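You operate a simulated robot arm through the tools that you are given. There is no shell and no other tool. Be economical: measure what you need, move in short steps, check, and stop when the job is done.

The job below is to be done with a simulated two-armed robot. You get a single attempt, and the scene is never put back.

JOB
Clean the lens that the fault display names, then clear the fault.
Fine: shield up, wipe with the lens pad, shield down, pad back, blue button once. Set down upright: lens pad. What is to be rubbed or washed off counts as gone when no trace of it is left.
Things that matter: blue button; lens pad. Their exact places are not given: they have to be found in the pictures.

It is judged by the outcome, as a careful person would: the job done as asked, and still so three seconds after it is handed in. It fails if anything else is knocked over, pushed out of place, dropped, spilled or broken.

ROBOT AND FRAMES
Two 7-joint arms with two-finger parallel grippers on one trunk, hanging from a carriage that runs on a gantry, over the field with the corners [-2299, 785], [-2300, -495], [0, -497], [1, 783] (x, y) and turns from -363 to 325 degrees about z. Base frame: it is fixed where the carriage stands at the start and does not move with it; the origin is on the floor, on the carriage's upright axis, x ahead of it, y to its left, z up. Lengths are in mm, angles in degrees, forces in N, time in s.
The left shoulder is at the start at [40, 173, 1572], the right one opposite. With the tool pointing down near the work surface each hand reaches from about 100 to 640 mm from the robot's upright axis, wherever it stands, measured 20 degrees to its own side. Places, roughly: blue button [500, -400, 900]. Payload 3.43 kg a hand.
Tool frame (each hand has its own): the origin (TCP) lies between the finger pads and is the grasp point; the fingertips stand 30 mm ahead of it; z points along the fingers, y is the line along which they close. Largest opening 94 mm; finger width 28, thickness 10; the body of the gripper, 50 by 96 mm, starts 55 mm behind the TCP.
Orientation is told as [roll, pitch, yaw] about the base's x, y, z axes, in that order, counted from this pose: with the fingers straight down and closing along the base's y, the tool's x points along the base's -x, its y along +y and its z along -z.

CONTROLS
- The arms move only by the tool nudge_tool. It takes "left_steps", "right_steps" or both (then of equal length, played together; a hand with none holds still); each is a list of rows, each a list of 7 numbers: the turn, a rotation vector about the tool's x, y, z in units of 120 degrees (1.0 is 120 degrees), then the shift along the tool's x, y, z in units of 300 mm (1.0 is 300 mm), then the opening, from 0 (shut) to 1 (fully open). In form: [[wx, wy, wz, tx, ty, tz, gripper], ...]. A call has 1 to 8 rows; each row is the pose to reach, as a shift and turn from the pose commanded when the call began, along the tool's axes at that moment. A call with a number of a shift or a turn outside -1 to 1 is refused whole. Rows are played at 5 a second. More than 50 mm and 8.6 degrees between two rows, or a gripper value outside its range, and nothing of the call is played. Where a pose cannot be reached the arm comes as near as it can. A force on the tool above 40 N (or 10 N above the force at the start of the call, whichever is more), or a blocked arm, ends the call early, and 0.2 s more pass. The fingers move at their own pace (about 72 mm/s each) and stop on an object; they squeeze with about 34 N. The grip force told is the motor's: it shows also when the fingers shut on nothing. Time passes only in rows, and 0.2 s behind the last, so rows that repeat a pose let the fingers close. The reply holds the time, the measured pose of the TCP, the force on the tool along the base axes, the opening and the grip force, in the units named above and with some noise, with the torque about the TCP (base axes, N m) and any sound that the robot's microphone picked up.
- Cameras (640 x 400 px; columns grow to the right, rows downward): "scene" is now at [227.7, -53.5, 1841.6]; the picture's right is [-0.72, -0.69, 0.00], its down [-0.57, 0.59, -0.57] and it looks along [0.39, -0.41, -0.82] (base axes); focal length 252 px, centre (320, 200). "left" rides on the left gripper at [76, -14, -102] in its tool frame; the picture's right is [0.18, 0.98, 0.00], its down [-0.75, 0.14, -0.64] and it looks along [-0.63, 0.12, 0.77] (tool axes); focal length 243 px, centre (320, 200). "right" rides on the right gripper at [76, 14, -103] in its tool frame; the picture's right is [-0.18, 0.98, 0.00], its down [-0.75, -0.14, -0.64] and it looks along [-0.63, -0.12, 0.77] (tool axes); focal length 243 px, centre (320, 200).
- snapshot(camera): a new picture of that camera. No time passes.
- raise_lower(by): slides the trunk up (or, below 0, down) by that many mm; the arms and the scene camera ride with it, the base frame stays. It gives what a move gives, with no picture.
- roll_base(legs): drives the robot by 1 to 6 legs, each [ahead, left, turn to the left] in mm, mm and degrees, along the robot's own axes; the way and the turn of a leg run together, so that a leg with both is an arc; at most 1500 mm and 180 degrees a leg. The arms and the cameras ride along, it lands a little off, and it stops where it bumps. It keeps to its track: a leg is cut to what the track allows. It gives what a move gives.
- aim_head(pan, tilt): turns the head with the scene camera to pan (to the left, within 86 degrees either way) and tilt (down, from -29 to 69), counted from straight ahead of the robot. It gives what a move gives.
- probe_pixels(camera, pixels): for up to 12 pixels [column, row] of the newest picture of that camera ("zoom" is the newest enlarged one), the place [x, y, z] in the base frame of the surface seen there, good to about 2 mm, but the place of the scene camera against the robot may be out by one fixed shift of up to 25 mm in any direction. No time passes.
- close_up(camera, box): a new picture of the part [left, top, right, bottom] of that camera's present view, enlarged. No time passes.
- job_done(): hands the job in; it is judged then, once.

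Keep the steps short. Do not move on a guess: measure, check each grasp and each placing, and mend mistakes. In all there are 80 turns and 62 pictures (those below and enlarged ones count). Leave the grippers open and the arms clear of the work at the hand-in unless told otherwise, and finish with a single line.

The tools are called after "Request:" by a JSON object that holds its "op" and its "data". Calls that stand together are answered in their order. nudge_tool: Moves the arms, as the interface text tells. Its arguments: {"type":"object","properties":{"left_steps":{"type":"array","items":{"type":"array","items":{"type":"number"}}},"right_steps":{"type":"array","items":{"type":"array","items":{"type":"number"}}}},"required":[]} The other tools are called the same way: raise_lower (by) slides the trunk up or down; roll_base (legs) drives the base; aim_head (pan, tilt) turns the head that bears the scene camera; snapshot (camera) takes a picture; probe_pixels (camera, pixels) gives the place of the surface under pixels of a picture; close_up (camera, box) takes an enlarged picture of a part of a camera's view; job_done () hands the job in.

At the start:

```text
time: 0.0
left_position: [390.2, -49.1, 1000.7]
left_ee_rot: [0.0, 0.1, -0.1]
left_contact_force: [-0.3, -0.2, -0.3]
left_moment: [0.02, -0.02, 0.02]
left_grip_width: 93.9
left_finger_force: 0.0
right_position: [350.7, -400.3, 1576.4]
right_ee_rot: [0.1, -0.1, 0.0]
right_contact_force: [-0.4, 0.3, -0.1]
right_moment: [0.0, -0.01, 0.01]
right_grip_width: 93.9
right_finger_force: 0.0
trunk travel left (down, up): [-725.0, 56.0]
robot x, y, heading: [1.7, 1.9, 0.1]
head pan, tilt: [-46.1, 55.6]
```

scene: 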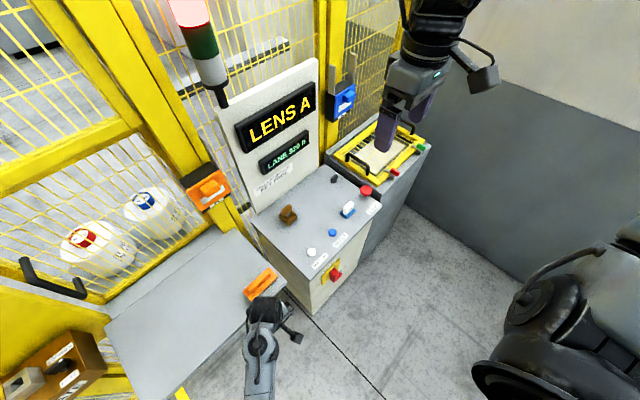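
right: 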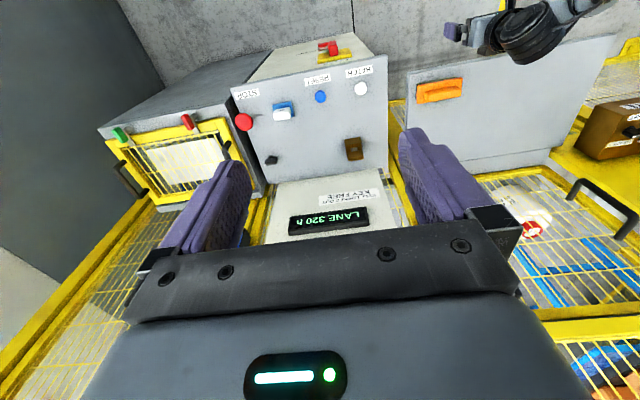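
left: 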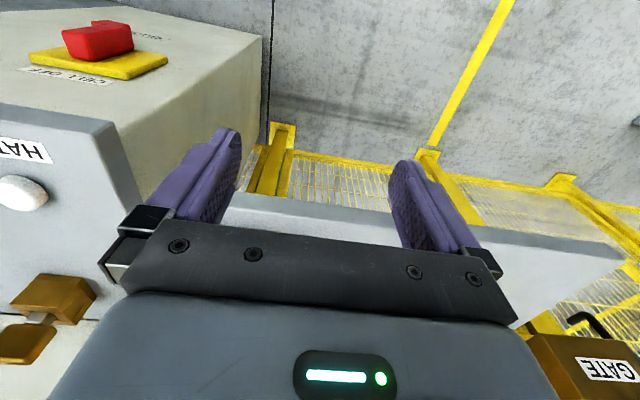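

The display reads "LENS A". I'll look at enlarged parts of the scene to find the lens, the shield, the pad and the button.

Request:
{"op": "close_up", "data": {"camera": "scene", "box": [230, 60, 450, 200]}}

Request:
{"op": "close_up", "data": {"camera": "scene", "box": [170, 150, 390, 310]}}

```text
2.86 times, centred on (340, 130) of scene
```

zoom: 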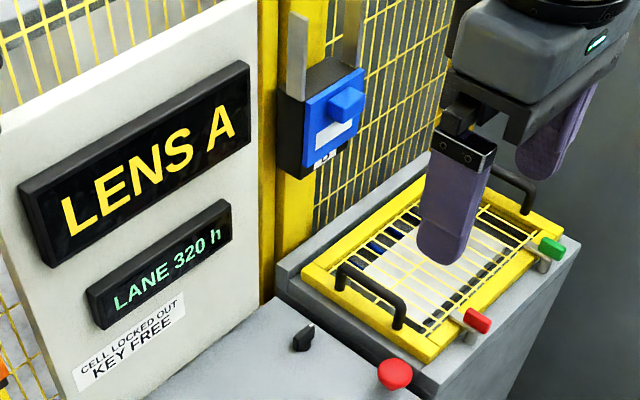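

```text
2.50 times, centred on (280, 230) of scene
```

zoom: 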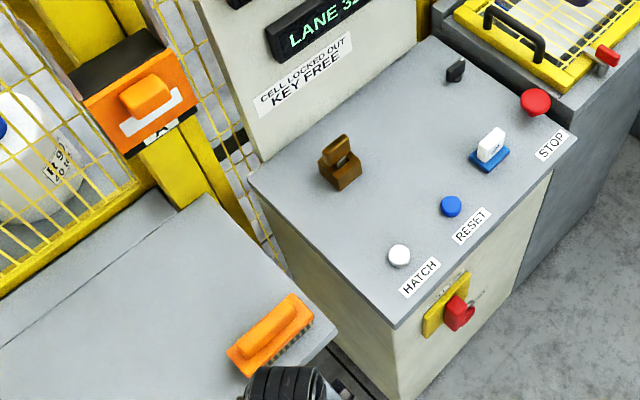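

Orange box and blue box on posts look like the two lens housings. I'll zoom in on their labels and on the blue/white block next to the reset button.

Request:
{"op": "close_up", "data": {"camera": "scene", "box": [180, 155, 240, 220]}}

Request:
{"op": "close_up", "data": {"camera": "scene", "box": [320, 70, 370, 130]}}

Request:
{"op": "close_up", "data": {"camera": "scene", "box": [270, 170, 390, 260]}}

```text
6.15 times, centred on (210, 188) of scene
```

zoom: 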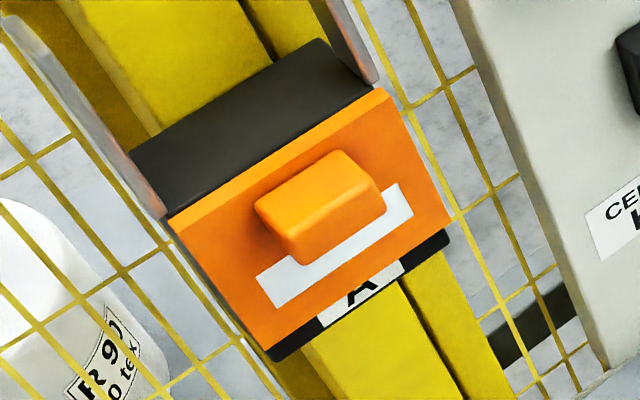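

```text
6.67 times, centred on (345, 100) of scene
```

zoom: 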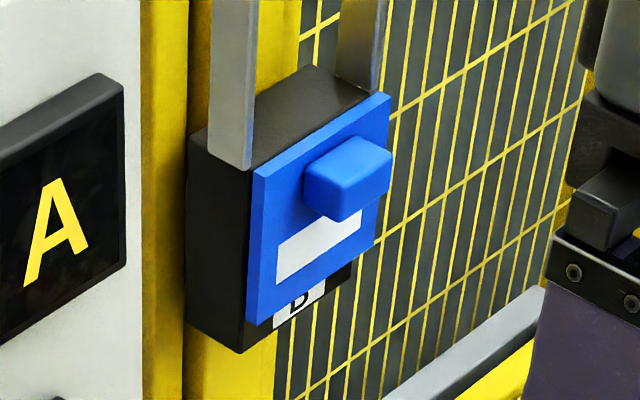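

```text
4.44 times, centred on (330, 215) of scene
```

zoom: 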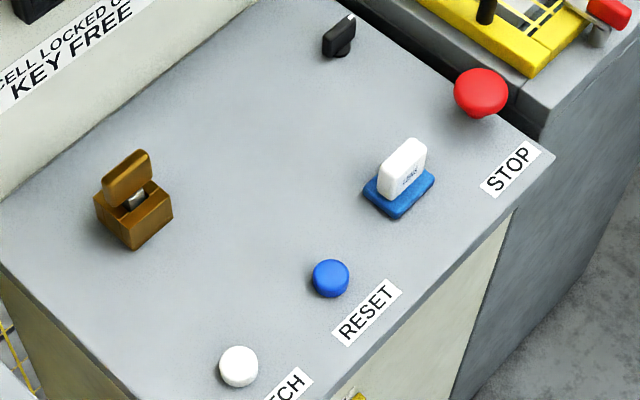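

Housing A is the orange one. The pad is the white-handled blue block at about (348,208) and the button is at (333,233). I'll measure these places.

Request:
{"op": "probe_pixels", "data": {"camera": "zoom", "pixels": [[330, 270], [405, 150], [402, 180], [385, 200], [415, 200], [430, 182], [365, 185], [395, 212], [340, 320], [480, 88], [135, 230], [130, 165]]}}

Request:
{"op": "close_up", "data": {"camera": "scene", "box": [170, 130, 250, 220]}}

Request:
{"op": "snapshot", "data": {"camera": "right"}}

```text
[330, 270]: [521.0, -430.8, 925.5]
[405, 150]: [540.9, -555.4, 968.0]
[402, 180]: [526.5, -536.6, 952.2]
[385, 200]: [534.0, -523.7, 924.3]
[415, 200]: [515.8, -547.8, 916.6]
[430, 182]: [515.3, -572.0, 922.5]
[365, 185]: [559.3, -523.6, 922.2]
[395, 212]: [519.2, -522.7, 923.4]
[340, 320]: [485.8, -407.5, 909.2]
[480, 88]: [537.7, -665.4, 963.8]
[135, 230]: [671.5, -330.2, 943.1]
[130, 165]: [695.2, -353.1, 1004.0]
```

```text
4.44 times, centred on (210, 175) of scene
```

zoom: 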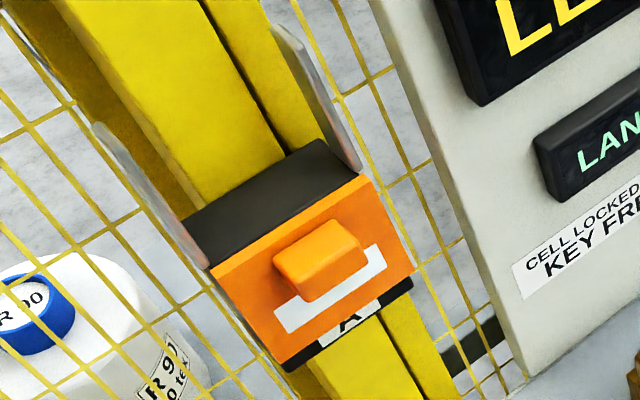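

```text
52 pictures are left
```

right: 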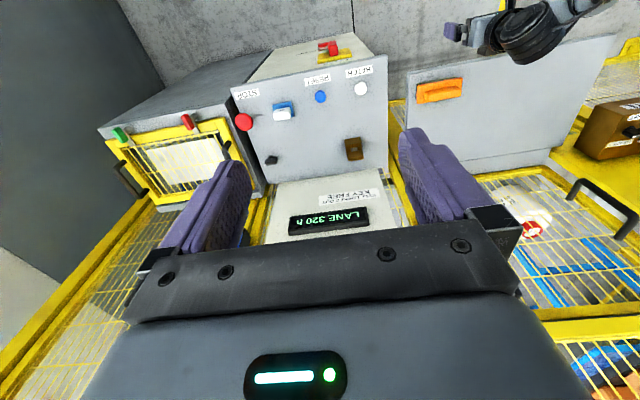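

Probing the pad, the button and the fixtures again from the right hand camera, which has no fixed offset. I'll also probe the shield.

Request:
{"op": "probe_pixels", "data": {"camera": "right", "pixels": [[320, 97], [283, 104], [277, 113], [290, 112], [276, 119], [291, 118], [361, 88], [244, 121], [318, 82], [330, 130]]}}

Request:
{"op": "probe_pixels", "data": {"camera": "zoom", "pixels": [[215, 275], [365, 185], [290, 360], [410, 270], [275, 255], [345, 225], [300, 300], [365, 262], [310, 255], [330, 280], [190, 225], [350, 335]]}}

Request:
{"op": "close_up", "data": {"camera": "right", "box": [230, 60, 390, 160]}}

```text
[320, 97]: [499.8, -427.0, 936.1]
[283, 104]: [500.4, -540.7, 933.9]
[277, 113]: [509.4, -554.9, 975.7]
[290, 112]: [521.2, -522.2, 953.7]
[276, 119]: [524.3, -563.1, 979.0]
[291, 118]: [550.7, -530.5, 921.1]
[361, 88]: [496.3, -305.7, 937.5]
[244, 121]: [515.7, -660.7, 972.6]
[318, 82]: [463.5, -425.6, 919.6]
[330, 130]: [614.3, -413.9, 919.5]
```

```text
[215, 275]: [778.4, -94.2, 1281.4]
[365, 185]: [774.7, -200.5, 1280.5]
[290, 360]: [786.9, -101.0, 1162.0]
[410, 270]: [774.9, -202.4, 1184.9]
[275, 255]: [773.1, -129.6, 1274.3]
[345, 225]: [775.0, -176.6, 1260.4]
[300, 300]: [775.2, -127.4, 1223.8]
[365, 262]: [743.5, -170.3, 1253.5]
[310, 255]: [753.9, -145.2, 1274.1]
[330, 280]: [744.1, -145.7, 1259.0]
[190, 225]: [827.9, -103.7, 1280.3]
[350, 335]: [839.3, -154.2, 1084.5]
```

```text
4.00 times, centred on (310, 110) of right
```

zoom: 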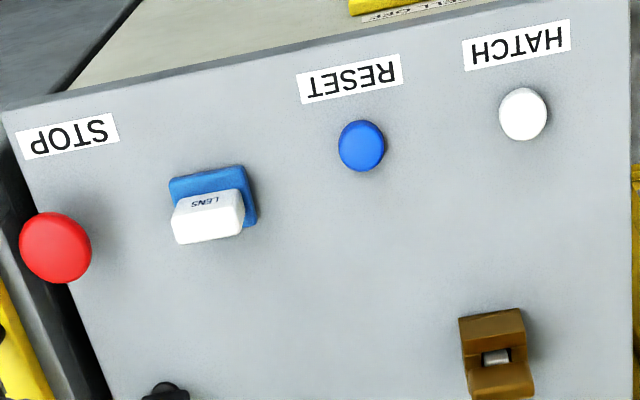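

The panel top is at z≈919 and the reset button at (500,-427). The pad handle's top is at z≈978 and its long side runs along y. The scene camera is off by about (+20,-4,-10). Corrected, shield A's knob is at about x 723–755, y -146, z 1250–1285.

First I'll raise the left hand and swing it to point forward.

Request:
{"op": "nudge_tool", "data": {"left_steps": [[0, -0.07, 0, -0.04, 0, -0.1, 0.9], [0, -0.14, 0, -0.08, 0, -0.2, 0.9], [0, -0.21, 0, -0.12, 0, -0.3, 0.9], [0, -0.28, 0, -0.16, 0, -0.4, 0.9], [0, -0.35, 0, -0.2, 0, -0.5, 0.9], [0, -0.42, 0, -0.24, 0, -0.6, 0.9], [0, -0.49, 0, -0.28, 0, -0.7, 0.9], [0, -0.56, 0, -0.3, 0, -0.8, 0.9]]}}

```text
time: 1.8
left_position: [479.5, -47.7, 1240.8]
left_ee_rot: [-0.1, -67.4, 0.2]
left_contact_force: [-0.7, -0.3, 0.5]
left_moment: [-0.03, -0.04, -0.04]
left_grip_width: 84.6
left_finger_force: 0.0
right_position: [351.3, -401.0, 1578.3]
right_ee_rot: [0.0, -0.1, 0.1]
right_contact_force: [-0.7, -0.1, 0.0]
right_moment: [-0.01, -0.02, -0.02]
right_grip_width: 94.2
right_finger_force: 0.1
trunk travel left (down, up): [-725.0, 56.0]
robot x, y, heading: [3.2, 1.1, 0.0]
head pan, tilt: [-46.1, 55.6]
```

The left hand now points 67° up. I'll finish turning it level and drive the base 100 mm right, so the left hand lines up with the knob.

Request:
{"op": "nudge_tool", "data": {"left_steps": [[0, -0.063, 0, 0, 0, 0, 0.9], [0, -0.126, 0, 0, 0, 0, 0.9], [0, -0.188, 0, 0, 0, 0, 0.9], [0, -0.188, 0, 0, 0, 0, 0.9]]}}

Request:
{"op": "roll_base", "data": {"legs": [[0, -100, 0]]}}

Request:
{"op": "aim_head", "data": {"pan": -10, "tilt": 40}}

Request:
{"op": "snapshot", "data": {"camera": "scene"}}

Request:
{"op": "snapshot", "data": {"camera": "left"}}

```text
time: 2.8
left_position: [479.8, -48.1, 1240.4]
left_ee_rot: [11.9, -89.9, -11.9]
left_contact_force: [-0.4, 0.3, -0.1]
left_moment: [0.01, 0.03, 0.0]
left_grip_width: 84.7
left_finger_force: 0.0
right_position: [351.1, -401.3, 1577.6]
right_ee_rot: [0.0, -0.1, 0.0]
right_contact_force: [0.2, -0.5, 0.3]
right_moment: [-0.02, 0.03, 0.01]
right_grip_width: 94.1
right_finger_force: 0.1
trunk travel left (down, up): [-725.0, 56.0]
robot x, y, heading: [1.0, -0.7, -0.1]
head pan, tilt: [-46.1, 55.6]
```

```text
time: 4.0
left_position: [479.7, -147.5, 1239.6]
left_ee_rot: [1.6, -89.7, -1.6]
left_contact_force: [0.1, 0.6, 0.8]
left_moment: [-0.02, -0.02, -0.01]
left_grip_width: 84.7
left_finger_force: 0.1
right_position: [350.9, -500.3, 1577.4]
right_ee_rot: [0.0, -0.1, 0.0]
right_contact_force: [0.8, 0.4, -0.3]
right_moment: [-0.05, 0.01, 0.0]
right_grip_width: 94.2
right_finger_force: 0.1
trunk travel left (down, up): [-725.0, 56.0]
robot x, y, heading: [-4.3, -96.6, 0.2]
head pan, tilt: [-46.1, 55.6]
```

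```text
time: 5.0
left_position: [479.6, -147.9, 1240.4]
left_ee_rot: [2.4, -89.8, -2.4]
left_contact_force: [-0.5, -0.1, -0.5]
left_moment: [-0.01, 0.01, 0.02]
left_grip_width: 84.5
left_finger_force: 0.2
right_position: [350.8, -499.5, 1577.6]
right_ee_rot: [0.0, -0.1, 0.0]
right_contact_force: [-0.3, -0.5, -1.5]
right_moment: [-0.02, 0.02, -0.01]
right_grip_width: 93.7
right_finger_force: 0.1
trunk travel left (down, up): [-725.0, 56.0]
robot x, y, heading: [1.1, -98.9, 0.1]
head pan, tilt: [-10.0, 40.0]
```

```text
50 pictures are left
```

scene: 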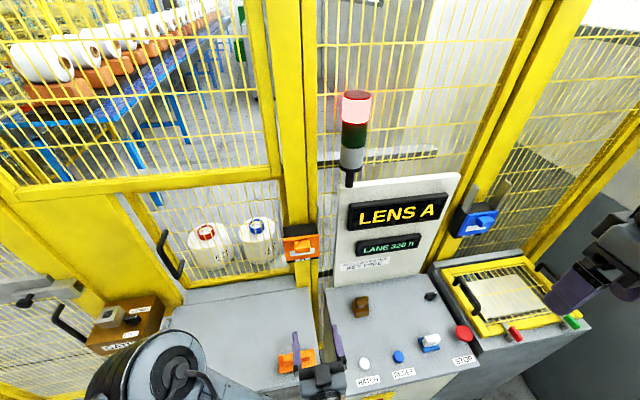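

```text
49 pictures are left
```

left: 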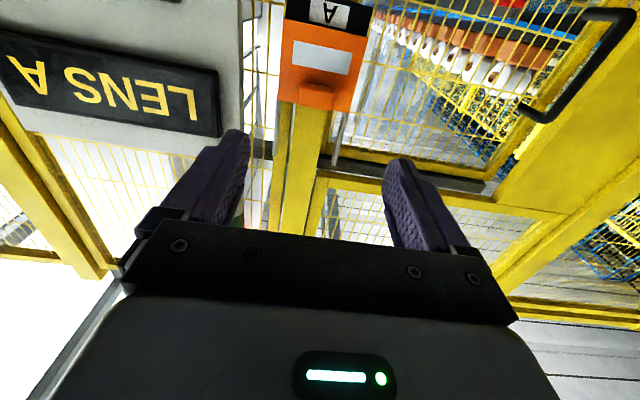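

I can see shield A at (325,60) in the left camera, upside down, with the knob at (317,92). I'll measure it with this camera.

Request:
{"op": "probe_pixels", "data": {"camera": "left", "pixels": [[300, 90], [334, 90], [317, 90], [317, 97], [305, 97], [330, 97], [317, 83], [285, 60], [360, 65], [325, 30], [325, 35], [285, 100]]}}

Request:
{"op": "close_up", "data": {"camera": "left", "box": [270, 0, 380, 120]}}

```text
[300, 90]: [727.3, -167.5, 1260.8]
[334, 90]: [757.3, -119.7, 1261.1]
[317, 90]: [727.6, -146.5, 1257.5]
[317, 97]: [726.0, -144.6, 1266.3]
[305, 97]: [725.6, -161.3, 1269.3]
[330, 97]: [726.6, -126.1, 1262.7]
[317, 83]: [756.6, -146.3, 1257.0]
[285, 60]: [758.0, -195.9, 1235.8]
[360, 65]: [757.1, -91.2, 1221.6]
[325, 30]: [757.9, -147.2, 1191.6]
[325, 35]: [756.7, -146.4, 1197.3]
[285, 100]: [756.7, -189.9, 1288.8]
```

```text
3.33 times, centred on (325, 60) of left
```

zoom: 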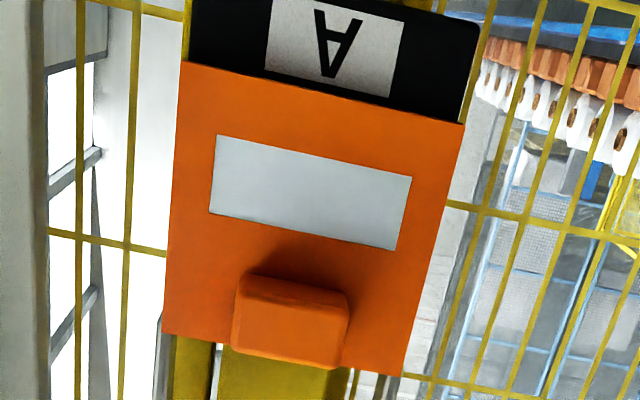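

The knob centre is at (742,-146,1268), with the plate face at x 757. I'll bring the left hand forward with the fingers either side of the knob and stop the tips about 5 mm short of the plate.

Request:
{"op": "nudge_tool", "data": {"left_steps": [[0, 0, 0, -0.05, 0.003, 0.13, 0.9], [0, 0, 0, -0.093, 0.006, 0.27, 0.9], [0, 0, 0, -0.093, 0.006, 0.41, 0.9], [0, 0, 0, -0.093, 0.006, 0.55, 0.9], [0, 0, 0, -0.093, 0.006, 0.68, 0.9], [0, 0, 0, -0.093, 0.006, 0.75, 0.9], [0, 0, 0, -0.093, 0.006, 0.8, 0.9], [0, 0, 0, -0.093, 0.006, 0.8, 0.9]]}}

Request:
{"op": "snapshot", "data": {"camera": "left"}}

```text
time: 6.8
left_position: [719.6, -145.8, 1267.1]
left_ee_rot: [7.1, -89.8, -7.1]
left_contact_force: [0.8, -0.6, 0.4]
left_moment: [-0.02, -0.01, -0.01]
left_grip_width: 84.6
left_finger_force: 0.1
right_position: [351.0, -499.6, 1577.2]
right_ee_rot: [0.0, -0.1, 0.0]
right_contact_force: [0.0, -0.7, 0.1]
right_moment: [0.01, 0.01, -0.02]
right_grip_width: 94.2
right_finger_force: 0.0
trunk travel left (down, up): [-725.0, 56.0]
robot x, y, heading: [1.6, -95.8, 0.1]
head pan, tilt: [-10.0, 40.0]
```

```text
47 pictures are left
```

left: 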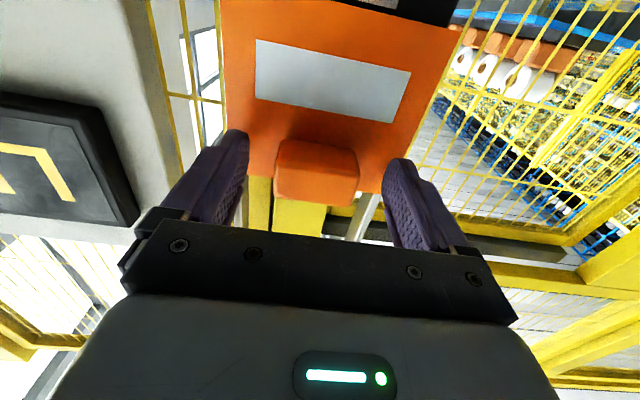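

The knob sits between the fingers, so I'll close on it.

Request:
{"op": "nudge_tool", "data": {"left_steps": [[0, 0, 0, 0, 0, 0, 0.4], [0, 0, 0, 0, 0, 0, 0.4], [0, 0, 0, 0, 0, 0, 0.4], [0, 0, 0, 0, 0, 0, 0.4]]}}

```text
time: 7.8
left_position: [720.4, -145.8, 1267.3]
left_ee_rot: [4.2, -89.7, -4.2]
left_contact_force: [-0.1, -0.9, 0.1]
left_moment: [-0.01, 0.03, -0.03]
left_grip_width: 37.6
left_finger_force: 0.0
right_position: [351.2, -499.6, 1576.9]
right_ee_rot: [0.0, -0.1, 0.0]
right_contact_force: [-0.2, 0.1, -0.3]
right_moment: [0.0, -0.02, 0.04]
right_grip_width: 94.0
right_finger_force: 0.1
trunk travel left (down, up): [-725.0, 56.0]
robot x, y, heading: [-1.2, -101.1, -0.1]
head pan, tilt: [-10.0, 40.0]
```

No contact yet at 37.6 mm, so the knob is narrower than that. I'll close further.

Request:
{"op": "nudge_tool", "data": {"left_steps": [[0, 0, 0, 0, 0, 0, 0.1], [0, 0, 0, 0, 0, 0, 0.1], [0, 0, 0, 0, 0, 0, 0.1]]}}

Request:
{"op": "snapshot", "data": {"camera": "left"}}

```text
time: 8.6
left_position: [720.0, -148.2, 1268.4]
left_ee_rot: [-10.7, -89.8, 10.7]
left_contact_force: [0.8, -6.0, 0.3]
left_moment: [0.05, 0.0, -0.14]
left_grip_width: 28.8
left_finger_force: 44.7
right_position: [350.8, -501.2, 1578.3]
right_ee_rot: [0.0, -0.2, -0.1]
right_contact_force: [-0.2, -0.2, 0.1]
right_moment: [0.01, 0.02, -0.02]
right_grip_width: 94.0
right_finger_force: 0.1
trunk travel left (down, up): [-725.0, 56.0]
robot x, y, heading: [1.6, -101.3, 0.1]
head pan, tilt: [-10.0, 40.0]
```

```text
46 pictures are left
```

left: 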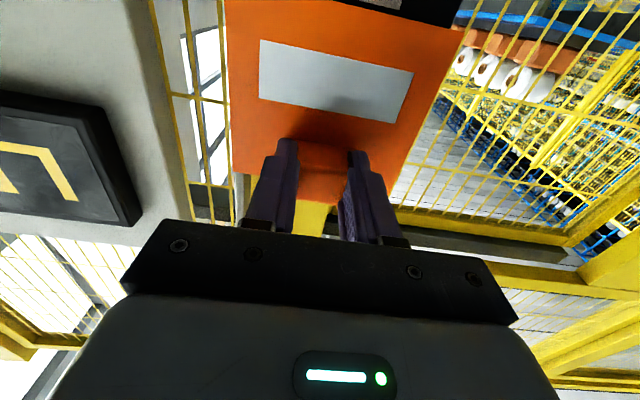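

It's gripped at 28.8 mm with 45 N. I'll slide the shield up (tool -x) while watching the force.

Request:
{"op": "nudge_tool", "data": {"left_steps": [[0, 0, 0, -0.03, -0.007, 0, 0.1], [0, 0, 0, -0.07, -0.007, 0, 0.1], [0, 0, 0, -0.12, -0.007, 0, 0.1], [0, 0, 0, -0.17, -0.007, 0, 0.1], [0, 0, 0, -0.22, -0.007, 0, 0.1], [0, 0, 0, -0.27, -0.007, 0, 0.1], [0, 0, 0, -0.32, -0.007, 0, 0.1], [0, 0, 0, -0.35, -0.007, 0, 0.1]]}}

Request:
{"op": "close_up", "data": {"camera": "scene", "box": [240, 150, 400, 300]}}

```text
time: 10.4
left_position: [719.0, -146.5, 1368.6]
left_ee_rot: [23.8, -89.5, -23.7]
left_contact_force: [6.2, -1.5, -13.9]
left_moment: [-0.01, -0.44, -0.02]
left_grip_width: 28.7
left_finger_force: 45.2
right_position: [350.5, -500.2, 1577.7]
right_ee_rot: [0.0, 0.0, 0.0]
right_contact_force: [0.2, -0.1, -0.1]
right_moment: [-0.01, 0.0, 0.0]
right_grip_width: 94.1
right_finger_force: 0.1
trunk travel left (down, up): [-725.0, 56.0]
robot x, y, heading: [2.1, -98.3, 0.1]
head pan, tilt: [-10.0, 40.0]
```

```text
2.67 times, centred on (320, 225) of scene
```

zoom: 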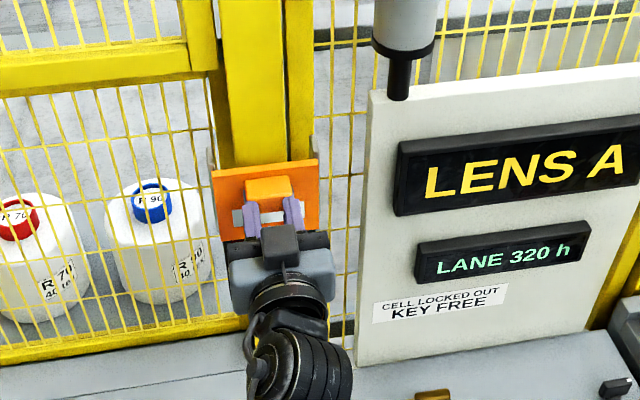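

The shield rose 100 mm with about 14 N on it. I'll go another 15 mm to find the end of the travel.

Request:
{"op": "nudge_tool", "data": {"left_steps": [[0, 0, 0, -0.015, 0, 0, 0.1], [0, 0, 0, -0.03, 0, 0, 0.1], [0, 0, 0, -0.05, 0, 0, 0.1], [0, 0, 0, -0.05, 0, 0, 0.1]]}}

Request:
{"op": "snapshot", "data": {"camera": "left"}}

```text
time: 11.4
left_position: [717.5, -146.8, 1381.4]
left_ee_rot: [8.1, -89.1, -8.0]
left_contact_force: [2.6, -2.0, -33.6]
left_moment: [0.02, 0.62, -0.02]
left_grip_width: 28.5
left_finger_force: 45.6
right_position: [349.9, -500.2, 1576.4]
right_ee_rot: [0.0, 0.1, 0.0]
right_contact_force: [-0.1, 0.1, 0.7]
right_moment: [0.01, 0.03, 0.02]
right_grip_width: 94.2
right_finger_force: 0.0
trunk travel left (down, up): [-725.0, 56.0]
robot x, y, heading: [-2.7, -100.6, 0.0]
head pan, tilt: [-10.0, 40.0]
```

```text
44 pictures are left
```

left: 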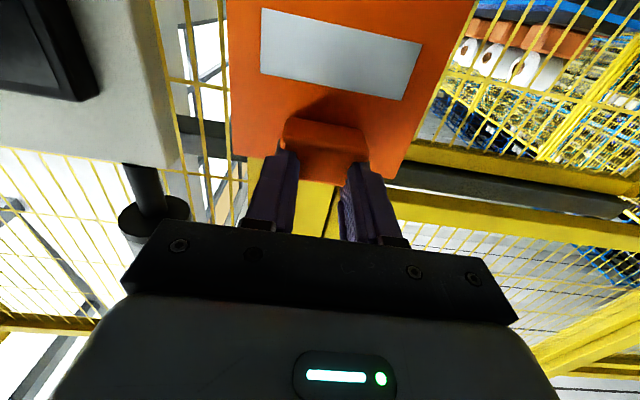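

It's at the upper stop. I'll back down about 10 mm to see whether the shield has weight on it or holds by friction.

Request:
{"op": "nudge_tool", "data": {"left_steps": [[0, 0, 0, 0.025, 0, 0, 0.1], [0, 0, 0, 0.045, 0, 0, 0.1], [0, 0, 0, 0.045, 0, 0, 0.1]]}}

```text
time: 12.2
left_position: [716.3, -148.2, 1372.5]
left_ee_rot: [-33.1, -89.7, 33.1]
left_contact_force: [-25.0, 8.0, 1.0]
left_moment: [-0.04, -0.73, 0.15]
left_grip_width: 28.7
left_finger_force: 45.5
right_position: [349.6, -499.9, 1575.8]
right_ee_rot: [0.2, 0.1, -0.1]
right_contact_force: [0.9, 0.1, 0.4]
right_moment: [0.02, 0.02, 0.02]
right_grip_width: 94.2
right_finger_force: 0.1
trunk travel left (down, up): [-725.0, 56.0]
robot x, y, heading: [1.0, -97.6, 0.3]
head pan, tilt: [-10.0, 40.0]
```

The load is small now (Fz≈1), which suggests friction or a catch holds it. I'll push it back to the stop and then release to see whether it stays.

Request:
{"op": "nudge_tool", "data": {"left_steps": [[0, 0, 0, -0.02, 0, 0, 0.1], [0, 0, 0, -0.035, 0, 0, 0.1], [0, 0, 0, -0.035, 0, 0, 0.1], [0, 0, 0, -0.035, 0, 0, 0.4], [0, 0, 0, -0.035, 0, 0, 0.5], [0, 0, 0, -0.035, 0, 0, 0.5]]}}

Request:
{"op": "snapshot", "data": {"camera": "left"}}

```text
time: 13.6
left_position: [719.8, -146.9, 1383.1]
left_ee_rot: [2.2, -89.9, -2.3]
left_contact_force: [0.0, -0.4, 0.5]
left_moment: [0.01, 0.03, 0.03]
left_grip_width: 47.0
left_finger_force: 0.1
right_position: [351.4, -500.6, 1576.9]
right_ee_rot: [0.0, -0.1, 0.0]
right_contact_force: [0.3, 0.9, 1.0]
right_moment: [0.02, 0.02, 0.0]
right_grip_width: 93.9
right_finger_force: 0.1
trunk travel left (down, up): [-725.0, 56.0]
robot x, y, heading: [-0.5, -97.1, -0.1]
head pan, tilt: [-10.0, 40.0]
```

```text
43 pictures are left
```

left: 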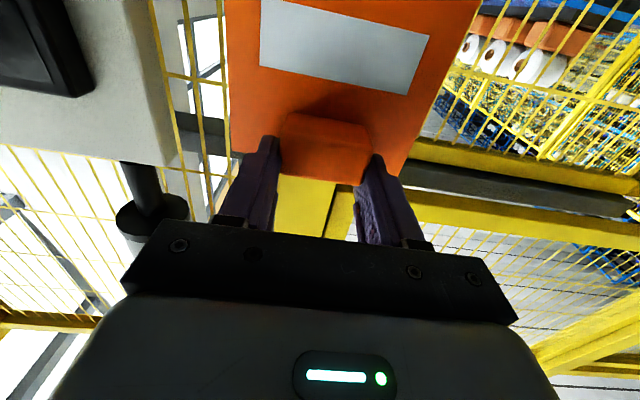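

The shield stays up by itself. I'll draw the left hand straight back and look at the lens.

Request:
{"op": "nudge_tool", "data": {"left_steps": [[0, 0, 0, 0, 0, -0.05, 0.7], [0, 0, 0, 0, 0, -0.15, 0.7], [0, 0, 0, 0, 0, -0.3, 0.7], [0, 0, 0, 0, 0, -0.45, 0.7], [0, 0, 0, 0.1, 0, -0.6, 0.7], [0, 0, 0, 0.25, 0, -0.7, 0.7], [0, 0, 0, 0.4, 0, -0.8, 0.7]]}}

Request:
{"op": "close_up", "data": {"camera": "scene", "box": [260, 190, 340, 270]}}

Request:
{"op": "close_up", "data": {"camera": "left", "box": [250, 0, 410, 120]}}

```text
refused: row 5 steps farther than a row can; nothing moved
```

```text
5.00 times, centred on (300, 230) of scene
```

zoom: 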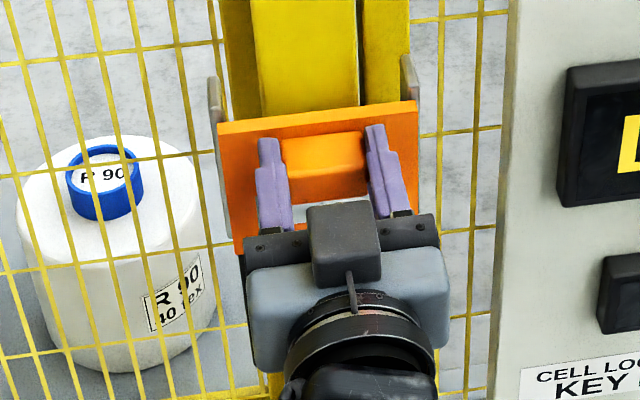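

```text
3.33 times, centred on (330, 60) of left
```

zoom: 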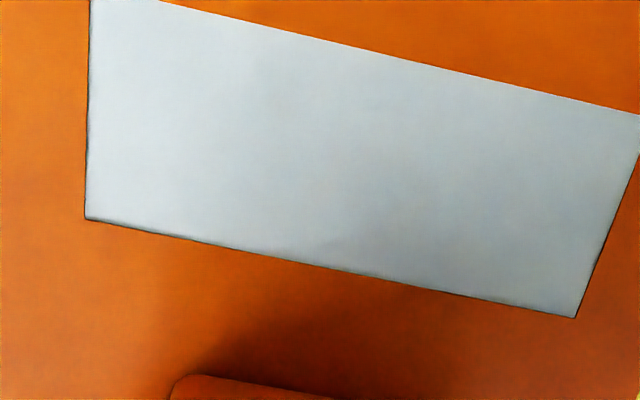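

A row was too long, so I'll retreat in smaller steps.

Request:
{"op": "nudge_tool", "data": {"left_steps": [[0, 0, 0, 0, 0, -0.05, 0.7], [0, 0, 0, 0, 0, -0.15, 0.7], [0, 0, 0, 0, 0, -0.3, 0.7], [0, 0, 0, 0, 0, -0.45, 0.7], [0, 0, 0, 0.0, 0, -0.6, 0.7], [0, 0, 0, 0.12, 0, -0.7, 0.7], [0, 0, 0, 0.24, 0, -0.8, 0.7], [0, 0, 0, 0.36, 0, -0.9, 0.7]]}}

Request:
{"op": "close_up", "data": {"camera": "scene", "box": [260, 190, 340, 270]}}

Request:
{"op": "close_up", "data": {"camera": "left", "box": [250, 0, 410, 120]}}

```text
time: 15.4
left_position: [448.4, -147.0, 1277.0]
left_ee_rot: [2.1, -89.8, -2.1]
left_contact_force: [0.9, 0.4, 0.1]
left_moment: [-0.02, -0.01, -0.01]
left_grip_width: 65.9
left_finger_force: 0.0
right_position: [350.8, -500.5, 1577.9]
right_ee_rot: [0.0, -0.1, 0.0]
right_contact_force: [0.1, 0.2, -0.1]
right_moment: [0.0, -0.03, 0.01]
right_grip_width: 94.0
right_finger_force: 0.1
trunk travel left (down, up): [-725.0, 56.0]
robot x, y, heading: [0.6, -100.6, 0.3]
head pan, tilt: [-10.0, 40.0]
```

```text
5.00 times, centred on (300, 230) of scene
```

zoom: 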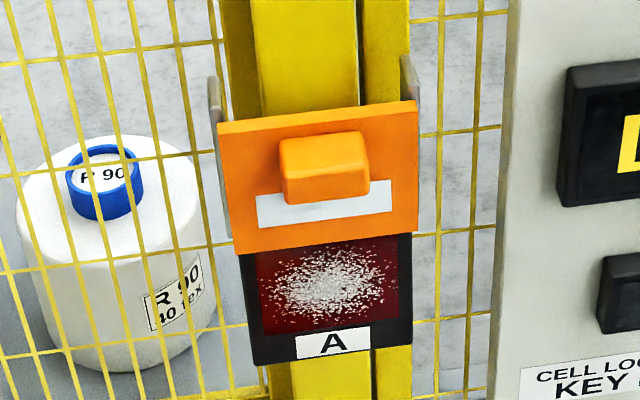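

```text
3.33 times, centred on (330, 60) of left
```

zoom: 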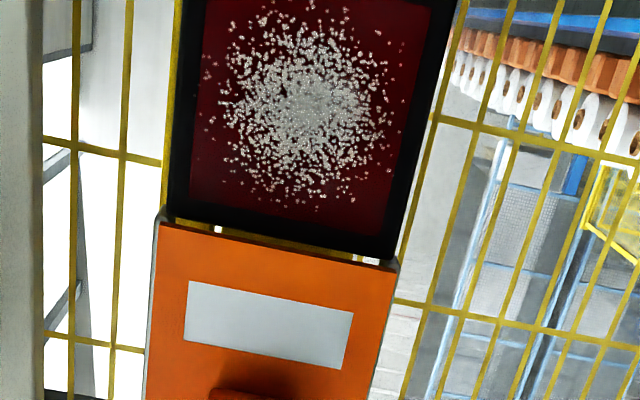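

The lens is a dark red window covered in white dust, below the raised shield. I'll measure its extent.

Request:
{"op": "probe_pixels", "data": {"camera": "zoom", "pixels": [[195, 195], [385, 230], [300, 90], [212, 10], [425, 20], [180, 210], [395, 255], [290, 200], [385, 130], [215, 90], [290, 20], [290, 260]]}}

Request:
{"op": "snapshot", "data": {"camera": "left"}}

```text
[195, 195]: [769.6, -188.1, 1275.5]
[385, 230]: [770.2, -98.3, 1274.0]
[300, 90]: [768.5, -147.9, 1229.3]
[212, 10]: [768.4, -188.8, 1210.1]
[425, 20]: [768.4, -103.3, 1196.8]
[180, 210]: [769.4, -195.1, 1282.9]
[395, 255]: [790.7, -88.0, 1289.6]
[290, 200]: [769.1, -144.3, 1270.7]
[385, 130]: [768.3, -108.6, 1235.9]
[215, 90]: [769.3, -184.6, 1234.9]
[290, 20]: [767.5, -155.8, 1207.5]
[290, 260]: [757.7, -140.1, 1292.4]
```

```text
38 pictures are left
```

left: 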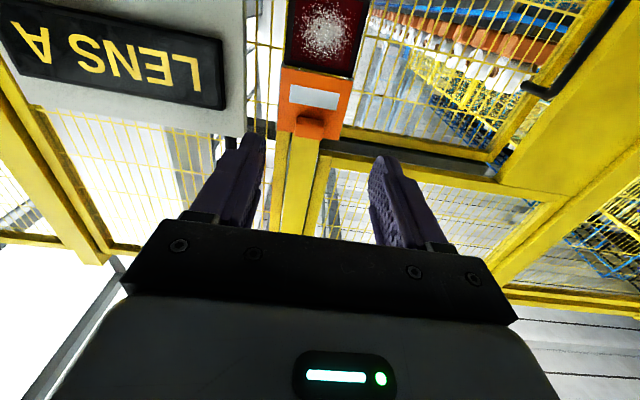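

The lens face is at x≈769, y -188…-103, z 1198…1277, and the shield's lower edge is at about 1290. Next I'll move the left hand out to the left and bring the right hand in, turning it 90° so the fingers close across the pad's handle.

Request:
{"op": "nudge_tool", "data": {"left_steps": [[0, 0, 0, 0, 0.1, 0, 0.7], [0, 0, 0, 0, 0.2, 0, 0.7], [0, 0, 0, 0, 0.3, 0, 0.7], [0, 0, 0, 0, 0.4, 0, 0.7], [0, 0, 0, 0, 0.5, 0, 0.7], [0, 0, 0, 0, 0.6, 0, 0.7], [0, 0, 0, 0, 0.7, 0, 0.7], [0, 0, 0, 0, 0.8, 0, 0.7]], "right_steps": [[0, 0, -0.07, -0.05, 0.08, 0.05, 0.6], [0, 0, -0.14, -0.1, 0.16, 0.1, 0.6], [0, 0, -0.21, -0.15, 0.24, 0.15, 0.6], [0, 0, -0.28, -0.2, 0.32, 0.2, 0.6], [0, 0, -0.35, -0.25, 0.4, 0.25, 0.6], [0, 0, -0.42, -0.3, 0.48, 0.3, 0.6], [0, 0, -0.49, -0.35, 0.56, 0.35, 0.6], [0, 0, -0.56, -0.4, 0.64, 0.4, 0.6]]}}

Request:
{"op": "nudge_tool", "data": {"right_steps": [[0, 0, -0.063, 0, 0, 0, 0.6], [0, 0, -0.126, 0, 0, 0, 0.6], [0, 0, -0.19, 0, 0, 0, 0.6], [0, 0, -0.19, 0, 0, 0, 0.6]]}}

Request:
{"op": "roll_base", "data": {"legs": [[0, -245, 0]]}}

Request:
{"op": "snapshot", "data": {"camera": "right"}}

```text
time: 17.2
left_position: [450.2, 93.3, 1278.7]
left_ee_rot: [0.8, -89.8, -0.8]
left_contact_force: [0.1, -0.4, 0.0]
left_moment: [-0.02, 0.02, -0.01]
left_grip_width: 65.8
left_finger_force: 0.0
right_position: [472.2, -308.6, 1456.8]
right_ee_rot: [-0.1, -0.1, 67.2]
right_contact_force: [0.2, 0.2, 0.7]
right_moment: [-0.02, 0.0, -0.03]
right_grip_width: 56.6
right_finger_force: 0.1
trunk travel left (down, up): [-725.0, 56.0]
robot x, y, heading: [1.1, -104.8, 0.2]
head pan, tilt: [-10.0, 40.0]
```

```text
time: 18.2
left_position: [448.9, 91.0, 1277.9]
left_ee_rot: [1.8, -89.8, -1.8]
left_contact_force: [1.2, -0.6, -0.4]
left_moment: [-0.02, 0.01, 0.0]
left_grip_width: 65.5
left_finger_force: 0.0
right_position: [471.8, -308.9, 1457.1]
right_ee_rot: [-0.1, 0.1, 90.1]
right_contact_force: [0.2, 0.0, -1.0]
right_moment: [-0.02, -0.01, -0.01]
right_grip_width: 56.4
right_finger_force: 0.1
trunk travel left (down, up): [-725.0, 56.0]
robot x, y, heading: [2.3, -95.2, -0.1]
head pan, tilt: [-10.0, 40.0]
```

```text
time: 20.0
left_position: [450.7, -151.4, 1277.1]
left_ee_rot: [3.4, -89.8, -3.5]
left_contact_force: [0.1, -0.5, -0.5]
left_moment: [-0.03, 0.0, -0.02]
left_grip_width: 65.7
left_finger_force: 0.0
right_position: [471.3, -550.5, 1456.8]
right_ee_rot: [0.0, 0.0, 90.0]
right_contact_force: [-0.2, -0.5, -0.9]
right_moment: [-0.01, 0.01, -0.02]
right_grip_width: 56.1
right_finger_force: 0.0
trunk travel left (down, up): [-725.0, 56.0]
robot x, y, heading: [-0.8, -342.1, -0.2]
head pan, tilt: [-10.0, 40.0]
```

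```text
37 pictures are left
```

right: 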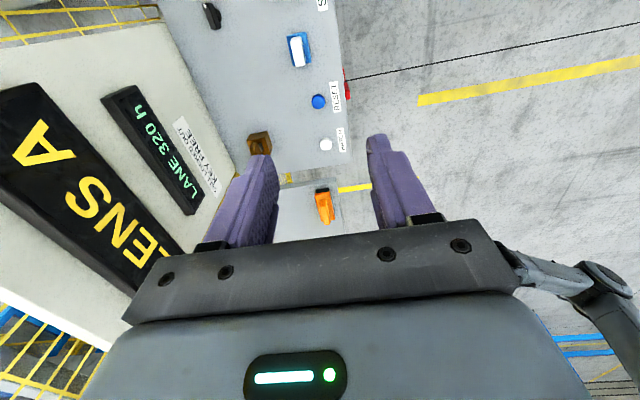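

The pad shows at (299,48). I'll zoom in on it and measure the handle.

Request:
{"op": "close_up", "data": {"camera": "right", "box": [260, 10, 360, 130]}}

Request:
{"op": "probe_pixels", "data": {"camera": "right", "pixels": [[293, 40], [302, 40], [293, 62], [302, 62], [297, 50], [309, 50], [289, 48], [312, 60], [318, 100], [325, 144]]}}

```text
3.33 times, centred on (310, 70) of right
```

zoom: 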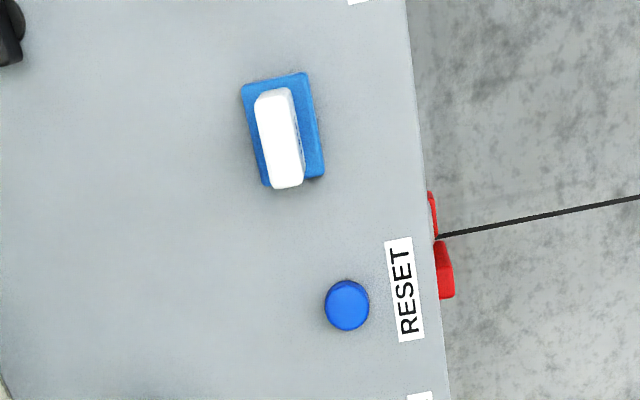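

```text
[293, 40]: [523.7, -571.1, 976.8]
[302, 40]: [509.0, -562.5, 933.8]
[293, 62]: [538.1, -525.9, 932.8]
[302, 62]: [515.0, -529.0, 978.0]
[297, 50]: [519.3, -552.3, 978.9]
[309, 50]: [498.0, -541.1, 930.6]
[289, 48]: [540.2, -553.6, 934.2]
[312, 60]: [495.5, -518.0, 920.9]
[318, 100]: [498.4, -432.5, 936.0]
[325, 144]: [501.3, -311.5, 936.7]
```

Request:
{"op": "probe_pixels", "data": {"camera": "zoom", "pixels": [[259, 98], [289, 94], [299, 180], [272, 184], [275, 140], [264, 140], [293, 140], [246, 90], [304, 77], [322, 172], [267, 183]]}}

```text
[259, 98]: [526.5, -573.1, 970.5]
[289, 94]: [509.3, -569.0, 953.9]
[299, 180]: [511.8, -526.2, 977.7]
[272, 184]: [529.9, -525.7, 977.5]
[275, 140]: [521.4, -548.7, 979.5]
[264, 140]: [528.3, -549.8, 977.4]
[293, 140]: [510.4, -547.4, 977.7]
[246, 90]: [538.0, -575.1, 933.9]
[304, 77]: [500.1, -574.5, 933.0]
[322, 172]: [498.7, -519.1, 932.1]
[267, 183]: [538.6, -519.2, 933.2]
```

The handle is x 510–529, y -573…-524, top z 978. The pad plate is 40×56 mm with its top at z 933. I'll move over its centre and down, first to z≈1170, then measure again.

Request:
{"op": "nudge_tool", "data": {"right_steps": [[0, 0, 0, -0.003, -0.04, 0.12, 0.6], [0, 0, 0, -0.006, -0.08, 0.24, 0.6], [0, 0, 0, -0.01, -0.12, 0.36, 0.6], [0, 0, 0, -0.01, -0.162, 0.48, 0.6], [0, 0, 0, -0.01, -0.162, 0.6, 0.6], [0, 0, 0, -0.01, -0.162, 0.72, 0.6], [0, 0, 0, -0.01, -0.162, 0.84, 0.6], [0, 0, 0, -0.01, -0.162, 0.95, 0.6]]}}

Request:
{"op": "snapshot", "data": {"camera": "right"}}

```text
time: 21.8
left_position: [449.4, -151.2, 1277.4]
left_ee_rot: [4.3, -89.8, -4.4]
left_contact_force: [-0.1, -0.5, 0.3]
left_moment: [-0.01, 0.0, -0.03]
left_grip_width: 65.6
left_finger_force: 0.0
right_position: [482.8, -592.2, 1228.0]
right_ee_rot: [-0.2, -0.2, 90.0]
right_contact_force: [0.2, -0.5, -0.7]
right_moment: [0.01, -0.02, 0.02]
right_grip_width: 56.4
right_finger_force: 0.0
right hand out of reach, approached as far as the arm can: row 4, 5, 6, 7, 8
trunk travel left (down, up): [-725.0, 56.0]
robot x, y, heading: [2.4, -343.9, 0.2]
head pan, tilt: [-10.0, 40.0]
```

```text
35 pictures are left
```

right: 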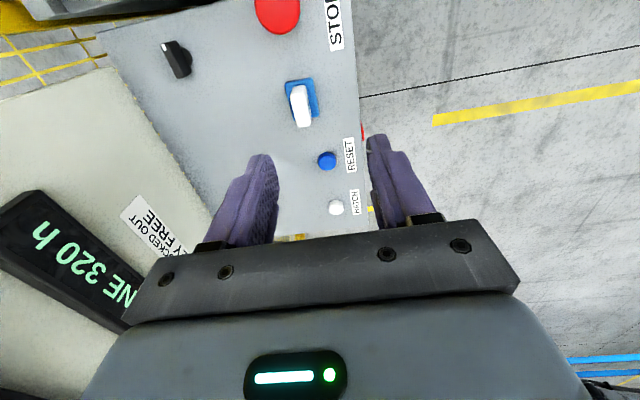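

The arm can't reach from this trunk height. I'll raise both hands, then lower the trunk.

Request:
{"op": "nudge_tool", "data": {"left_steps": [[0, 0, 0, -0.11, 0, 0, 0.7], [0, 0, 0, -0.22, 0, 0, 0.7], [0, 0, 0, -0.33, 0, 0, 0.7], [0, 0, 0, -0.44, 0, 0, 0.7], [0, 0, 0, -0.55, 0, 0, 0.7], [0, 0, 0, -0.66, 0, 0, 0.7], [0, 0, 0, -0.77, 0, 0, 0.7], [0, 0, 0, -0.88, 0, 0, 0.7]], "right_steps": [[0, 0, 0, 0, 0, -0.11, 0.6], [0, 0, 0, 0, 0, -0.22, 0.6], [0, 0, 0, 0, 0, -0.33, 0.6], [0, 0, 0, 0, 0, -0.44, 0.6], [0, 0, 0, 0, 0, -0.55, 0.6], [0, 0, 0, 0, 0, -0.66, 0.6], [0, 0, 0, 0, 0, -0.77, 0.6], [0, 0, 0, 0, 0, -0.88, 0.6]]}}

```text
time: 23.6
left_position: [490.2, -163.1, 1528.3]
left_ee_rot: [11.2, -89.0, -11.3]
left_contact_force: [1.4, 1.0, 9.0]
left_moment: [-0.03, 0.69, 0.0]
left_grip_width: 65.7
left_finger_force: 0.0
left hand out of reach, approached as far as the arm can: row 5, 6, 7, 8
right_position: [480.8, -592.4, 1492.3]
right_ee_rot: [-0.2, 0.0, 90.0]
right_contact_force: [-0.9, 0.3, 0.2]
right_moment: [0.02, 0.0, 0.04]
right_grip_width: 56.4
right_finger_force: 0.0
trunk travel left (down, up): [-725.0, 56.0]
robot x, y, heading: [2.8, -341.6, 0.1]
head pan, tilt: [-10.0, 40.0]
```

Both hands are up, but the left one reads 9 N and may be near its limit, so I'll back it off slightly. Then I'll lower the trunk 320 mm.

Request:
{"op": "nudge_tool", "data": {"left_steps": [[0, 0, 0, 0.05, 0, -0.08, 0.7], [0, 0, 0, 0.1, 0, -0.16, 0.7]]}}

Request:
{"op": "raise_lower", "data": {"by": -320}}

Request:
{"op": "snapshot", "data": {"camera": "scene"}}

```text
time: 24.2
left_position: [477.7, -173.7, 1494.7]
left_ee_rot: [11.5, -89.8, -11.6]
left_contact_force: [-0.5, -0.2, 1.0]
left_moment: [0.01, -0.01, 0.02]
left_grip_width: 65.5
left_finger_force: 0.1
left hand out of reach, approached as far as the arm can: row 1, 2
right_position: [478.7, -592.7, 1493.0]
right_ee_rot: [-0.1, -0.1, 90.0]
right_contact_force: [1.1, 0.0, -0.4]
right_moment: [0.0, 0.0, 0.01]
right_grip_width: 56.3
right_finger_force: 0.0
trunk travel left (down, up): [-725.0, 56.0]
robot x, y, heading: [3.5, -342.1, -0.2]
head pan, tilt: [-10.0, 40.0]
```

```text
time: 27.3
left_position: [478.2, -174.4, 1175.0]
left_ee_rot: [5.6, -89.8, -5.5]
left_contact_force: [-0.1, -0.3, -0.8]
left_moment: [-0.01, 0.01, 0.03]
left_grip_width: 65.7
left_finger_force: 0.0
right_position: [480.2, -592.4, 1172.3]
right_ee_rot: [-0.1, 0.0, 90.0]
right_contact_force: [-0.3, -0.2, -0.2]
right_moment: [0.04, 0.02, 0.0]
right_grip_width: 56.6
right_finger_force: 0.0
trunk travel left (down, up): [-405.0, 376.0]
robot x, y, heading: [3.1, -344.7, 0.0]
head pan, tilt: [-10.0, 40.0]
```

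```text
34 pictures are left
```

scene: 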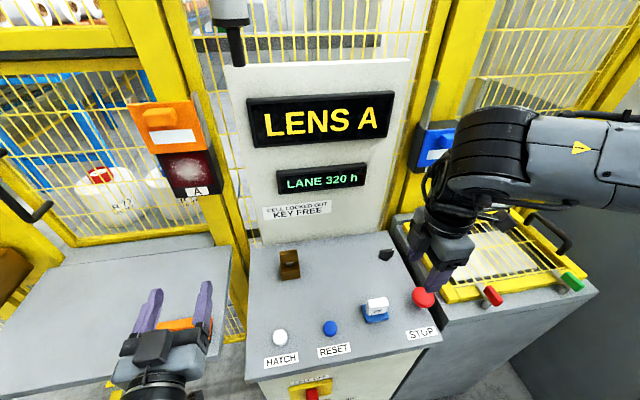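

All clear. I'll move the right hand above the pad, at z≈1015.

Request:
{"op": "nudge_tool", "data": {"right_steps": [[0, 0, 0, -0.05, -0.044, 0.0, 0.6], [0, 0, 0, -0.1, -0.088, 0.0, 0.6], [0, 0, 0, -0.15, -0.131, 0.0, 0.6], [0, 0, 0, -0.15, -0.131, 0.13, 0.6], [0, 0, 0, -0.15, -0.131, 0.26, 0.6], [0, 0, 0, -0.15, -0.131, 0.39, 0.6], [0, 0, 0, -0.15, -0.131, 0.52, 0.6], [0, 0, 0, -0.15, -0.131, 0.52, 0.6]]}}

Request:
{"op": "snapshot", "data": {"camera": "right"}}

```text
time: 29.1
left_position: [477.3, -172.7, 1174.1]
left_ee_rot: [6.6, -89.8, -6.5]
left_contact_force: [-0.2, -0.4, 0.6]
left_moment: [-0.02, -0.02, -0.02]
left_grip_width: 65.8
left_finger_force: 0.0
right_position: [517.0, -550.1, 1016.7]
right_ee_rot: [-0.2, -0.3, 90.0]
right_contact_force: [-0.4, -0.4, 0.3]
right_moment: [-0.04, 0.0, 0.05]
right_grip_width: 56.3
right_finger_force: 0.1
right hand out of reach, approached as far as the arm can: row 3, 4, 7, 8
trunk travel left (down, up): [-405.0, 376.0]
robot x, y, heading: [-0.5, -341.9, 0.1]
head pan, tilt: [-10.0, 40.0]
```

```text
33 pictures are left
```

right: 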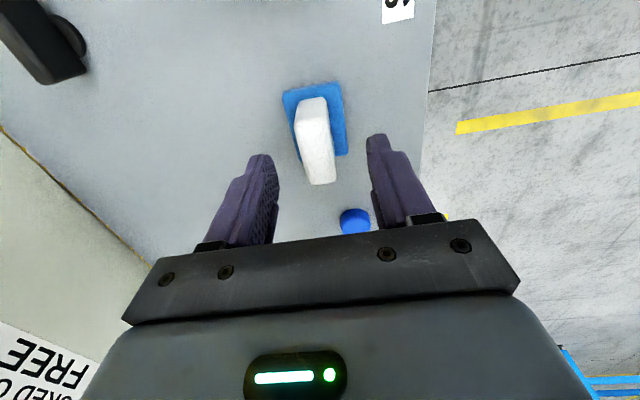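

This is right at the reach limit, but the hand is centred over the handle to within 3 mm. I'll descend straight by lowering the trunk 47 mm.

Request:
{"op": "raise_lower", "data": {"by": -47}}

Request:
{"op": "snapshot", "data": {"camera": "right"}}

```text
time: 30.0
left_position: [477.6, -174.6, 1127.3]
left_ee_rot: [6.5, -89.9, -6.5]
left_contact_force: [1.1, -0.2, -0.4]
left_moment: [0.04, -0.02, -0.03]
left_grip_width: 66.0
left_finger_force: 0.0
right_position: [516.1, -550.2, 970.8]
right_ee_rot: [-0.1, -0.2, 90.1]
right_contact_force: [0.4, 0.7, 0.2]
right_moment: [-0.03, 0.04, 0.0]
right_grip_width: 56.5
right_finger_force: 0.1
trunk travel left (down, up): [-358.0, 423.0]
robot x, y, heading: [4.1, -340.3, 0.1]
head pan, tilt: [-10.0, 40.0]
```

```text
32 pictures are left
```

right: 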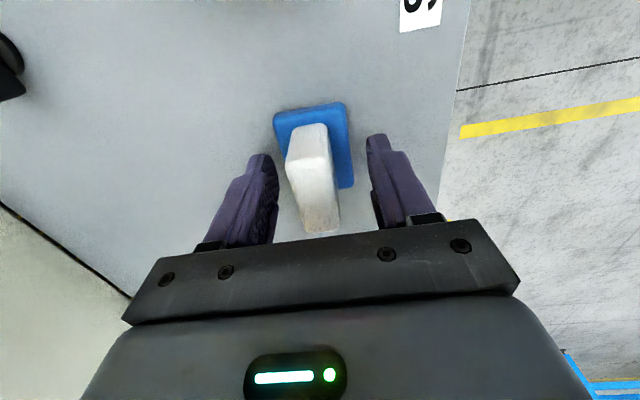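

The handle is between the fingers. I'll shift 3 mm towards +x and close.

Request:
{"op": "nudge_tool", "data": {"right_steps": [[0, 0, 0, -0.005, -0.011, 0, 0.5], [0, 0, 0, -0.005, -0.011, 0, 0.3], [0, 0, 0, -0.005, -0.011, 0, 0.2], [0, 0, 0, -0.005, -0.011, 0, 0.05], [0, 0, 0, -0.005, -0.011, 0, 0.05], [0, 0, 0, -0.005, -0.011, 0, 0.05]]}}

Request:
{"op": "snapshot", "data": {"camera": "right"}}

```text
time: 31.4
left_position: [477.5, -173.6, 1128.2]
left_ee_rot: [5.1, -89.8, -5.1]
left_contact_force: [1.1, 0.0, -0.1]
left_moment: [0.0, 0.0, -0.01]
left_grip_width: 65.9
left_finger_force: 0.0
right_position: [516.3, -549.1, 969.8]
right_ee_rot: [-0.2, -0.3, 90.1]
right_contact_force: [-1.5, 0.4, 1.8]
right_moment: [0.0, 0.05, -0.02]
right_grip_width: 25.5
right_finger_force: 34.0
right hand out of reach, approached as far as the arm can: row 1, 2, 3, 4, 5, 6
trunk travel left (down, up): [-358.0, 423.0]
robot x, y, heading: [0.7, -343.8, 0.2]
head pan, tilt: [-10.0, 40.0]
```

```text
31 pictures are left
```

right: 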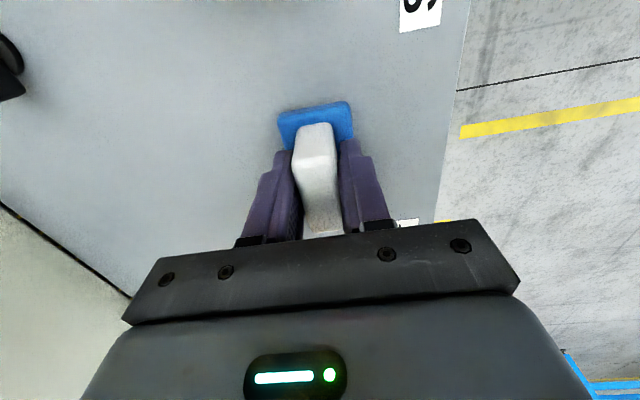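

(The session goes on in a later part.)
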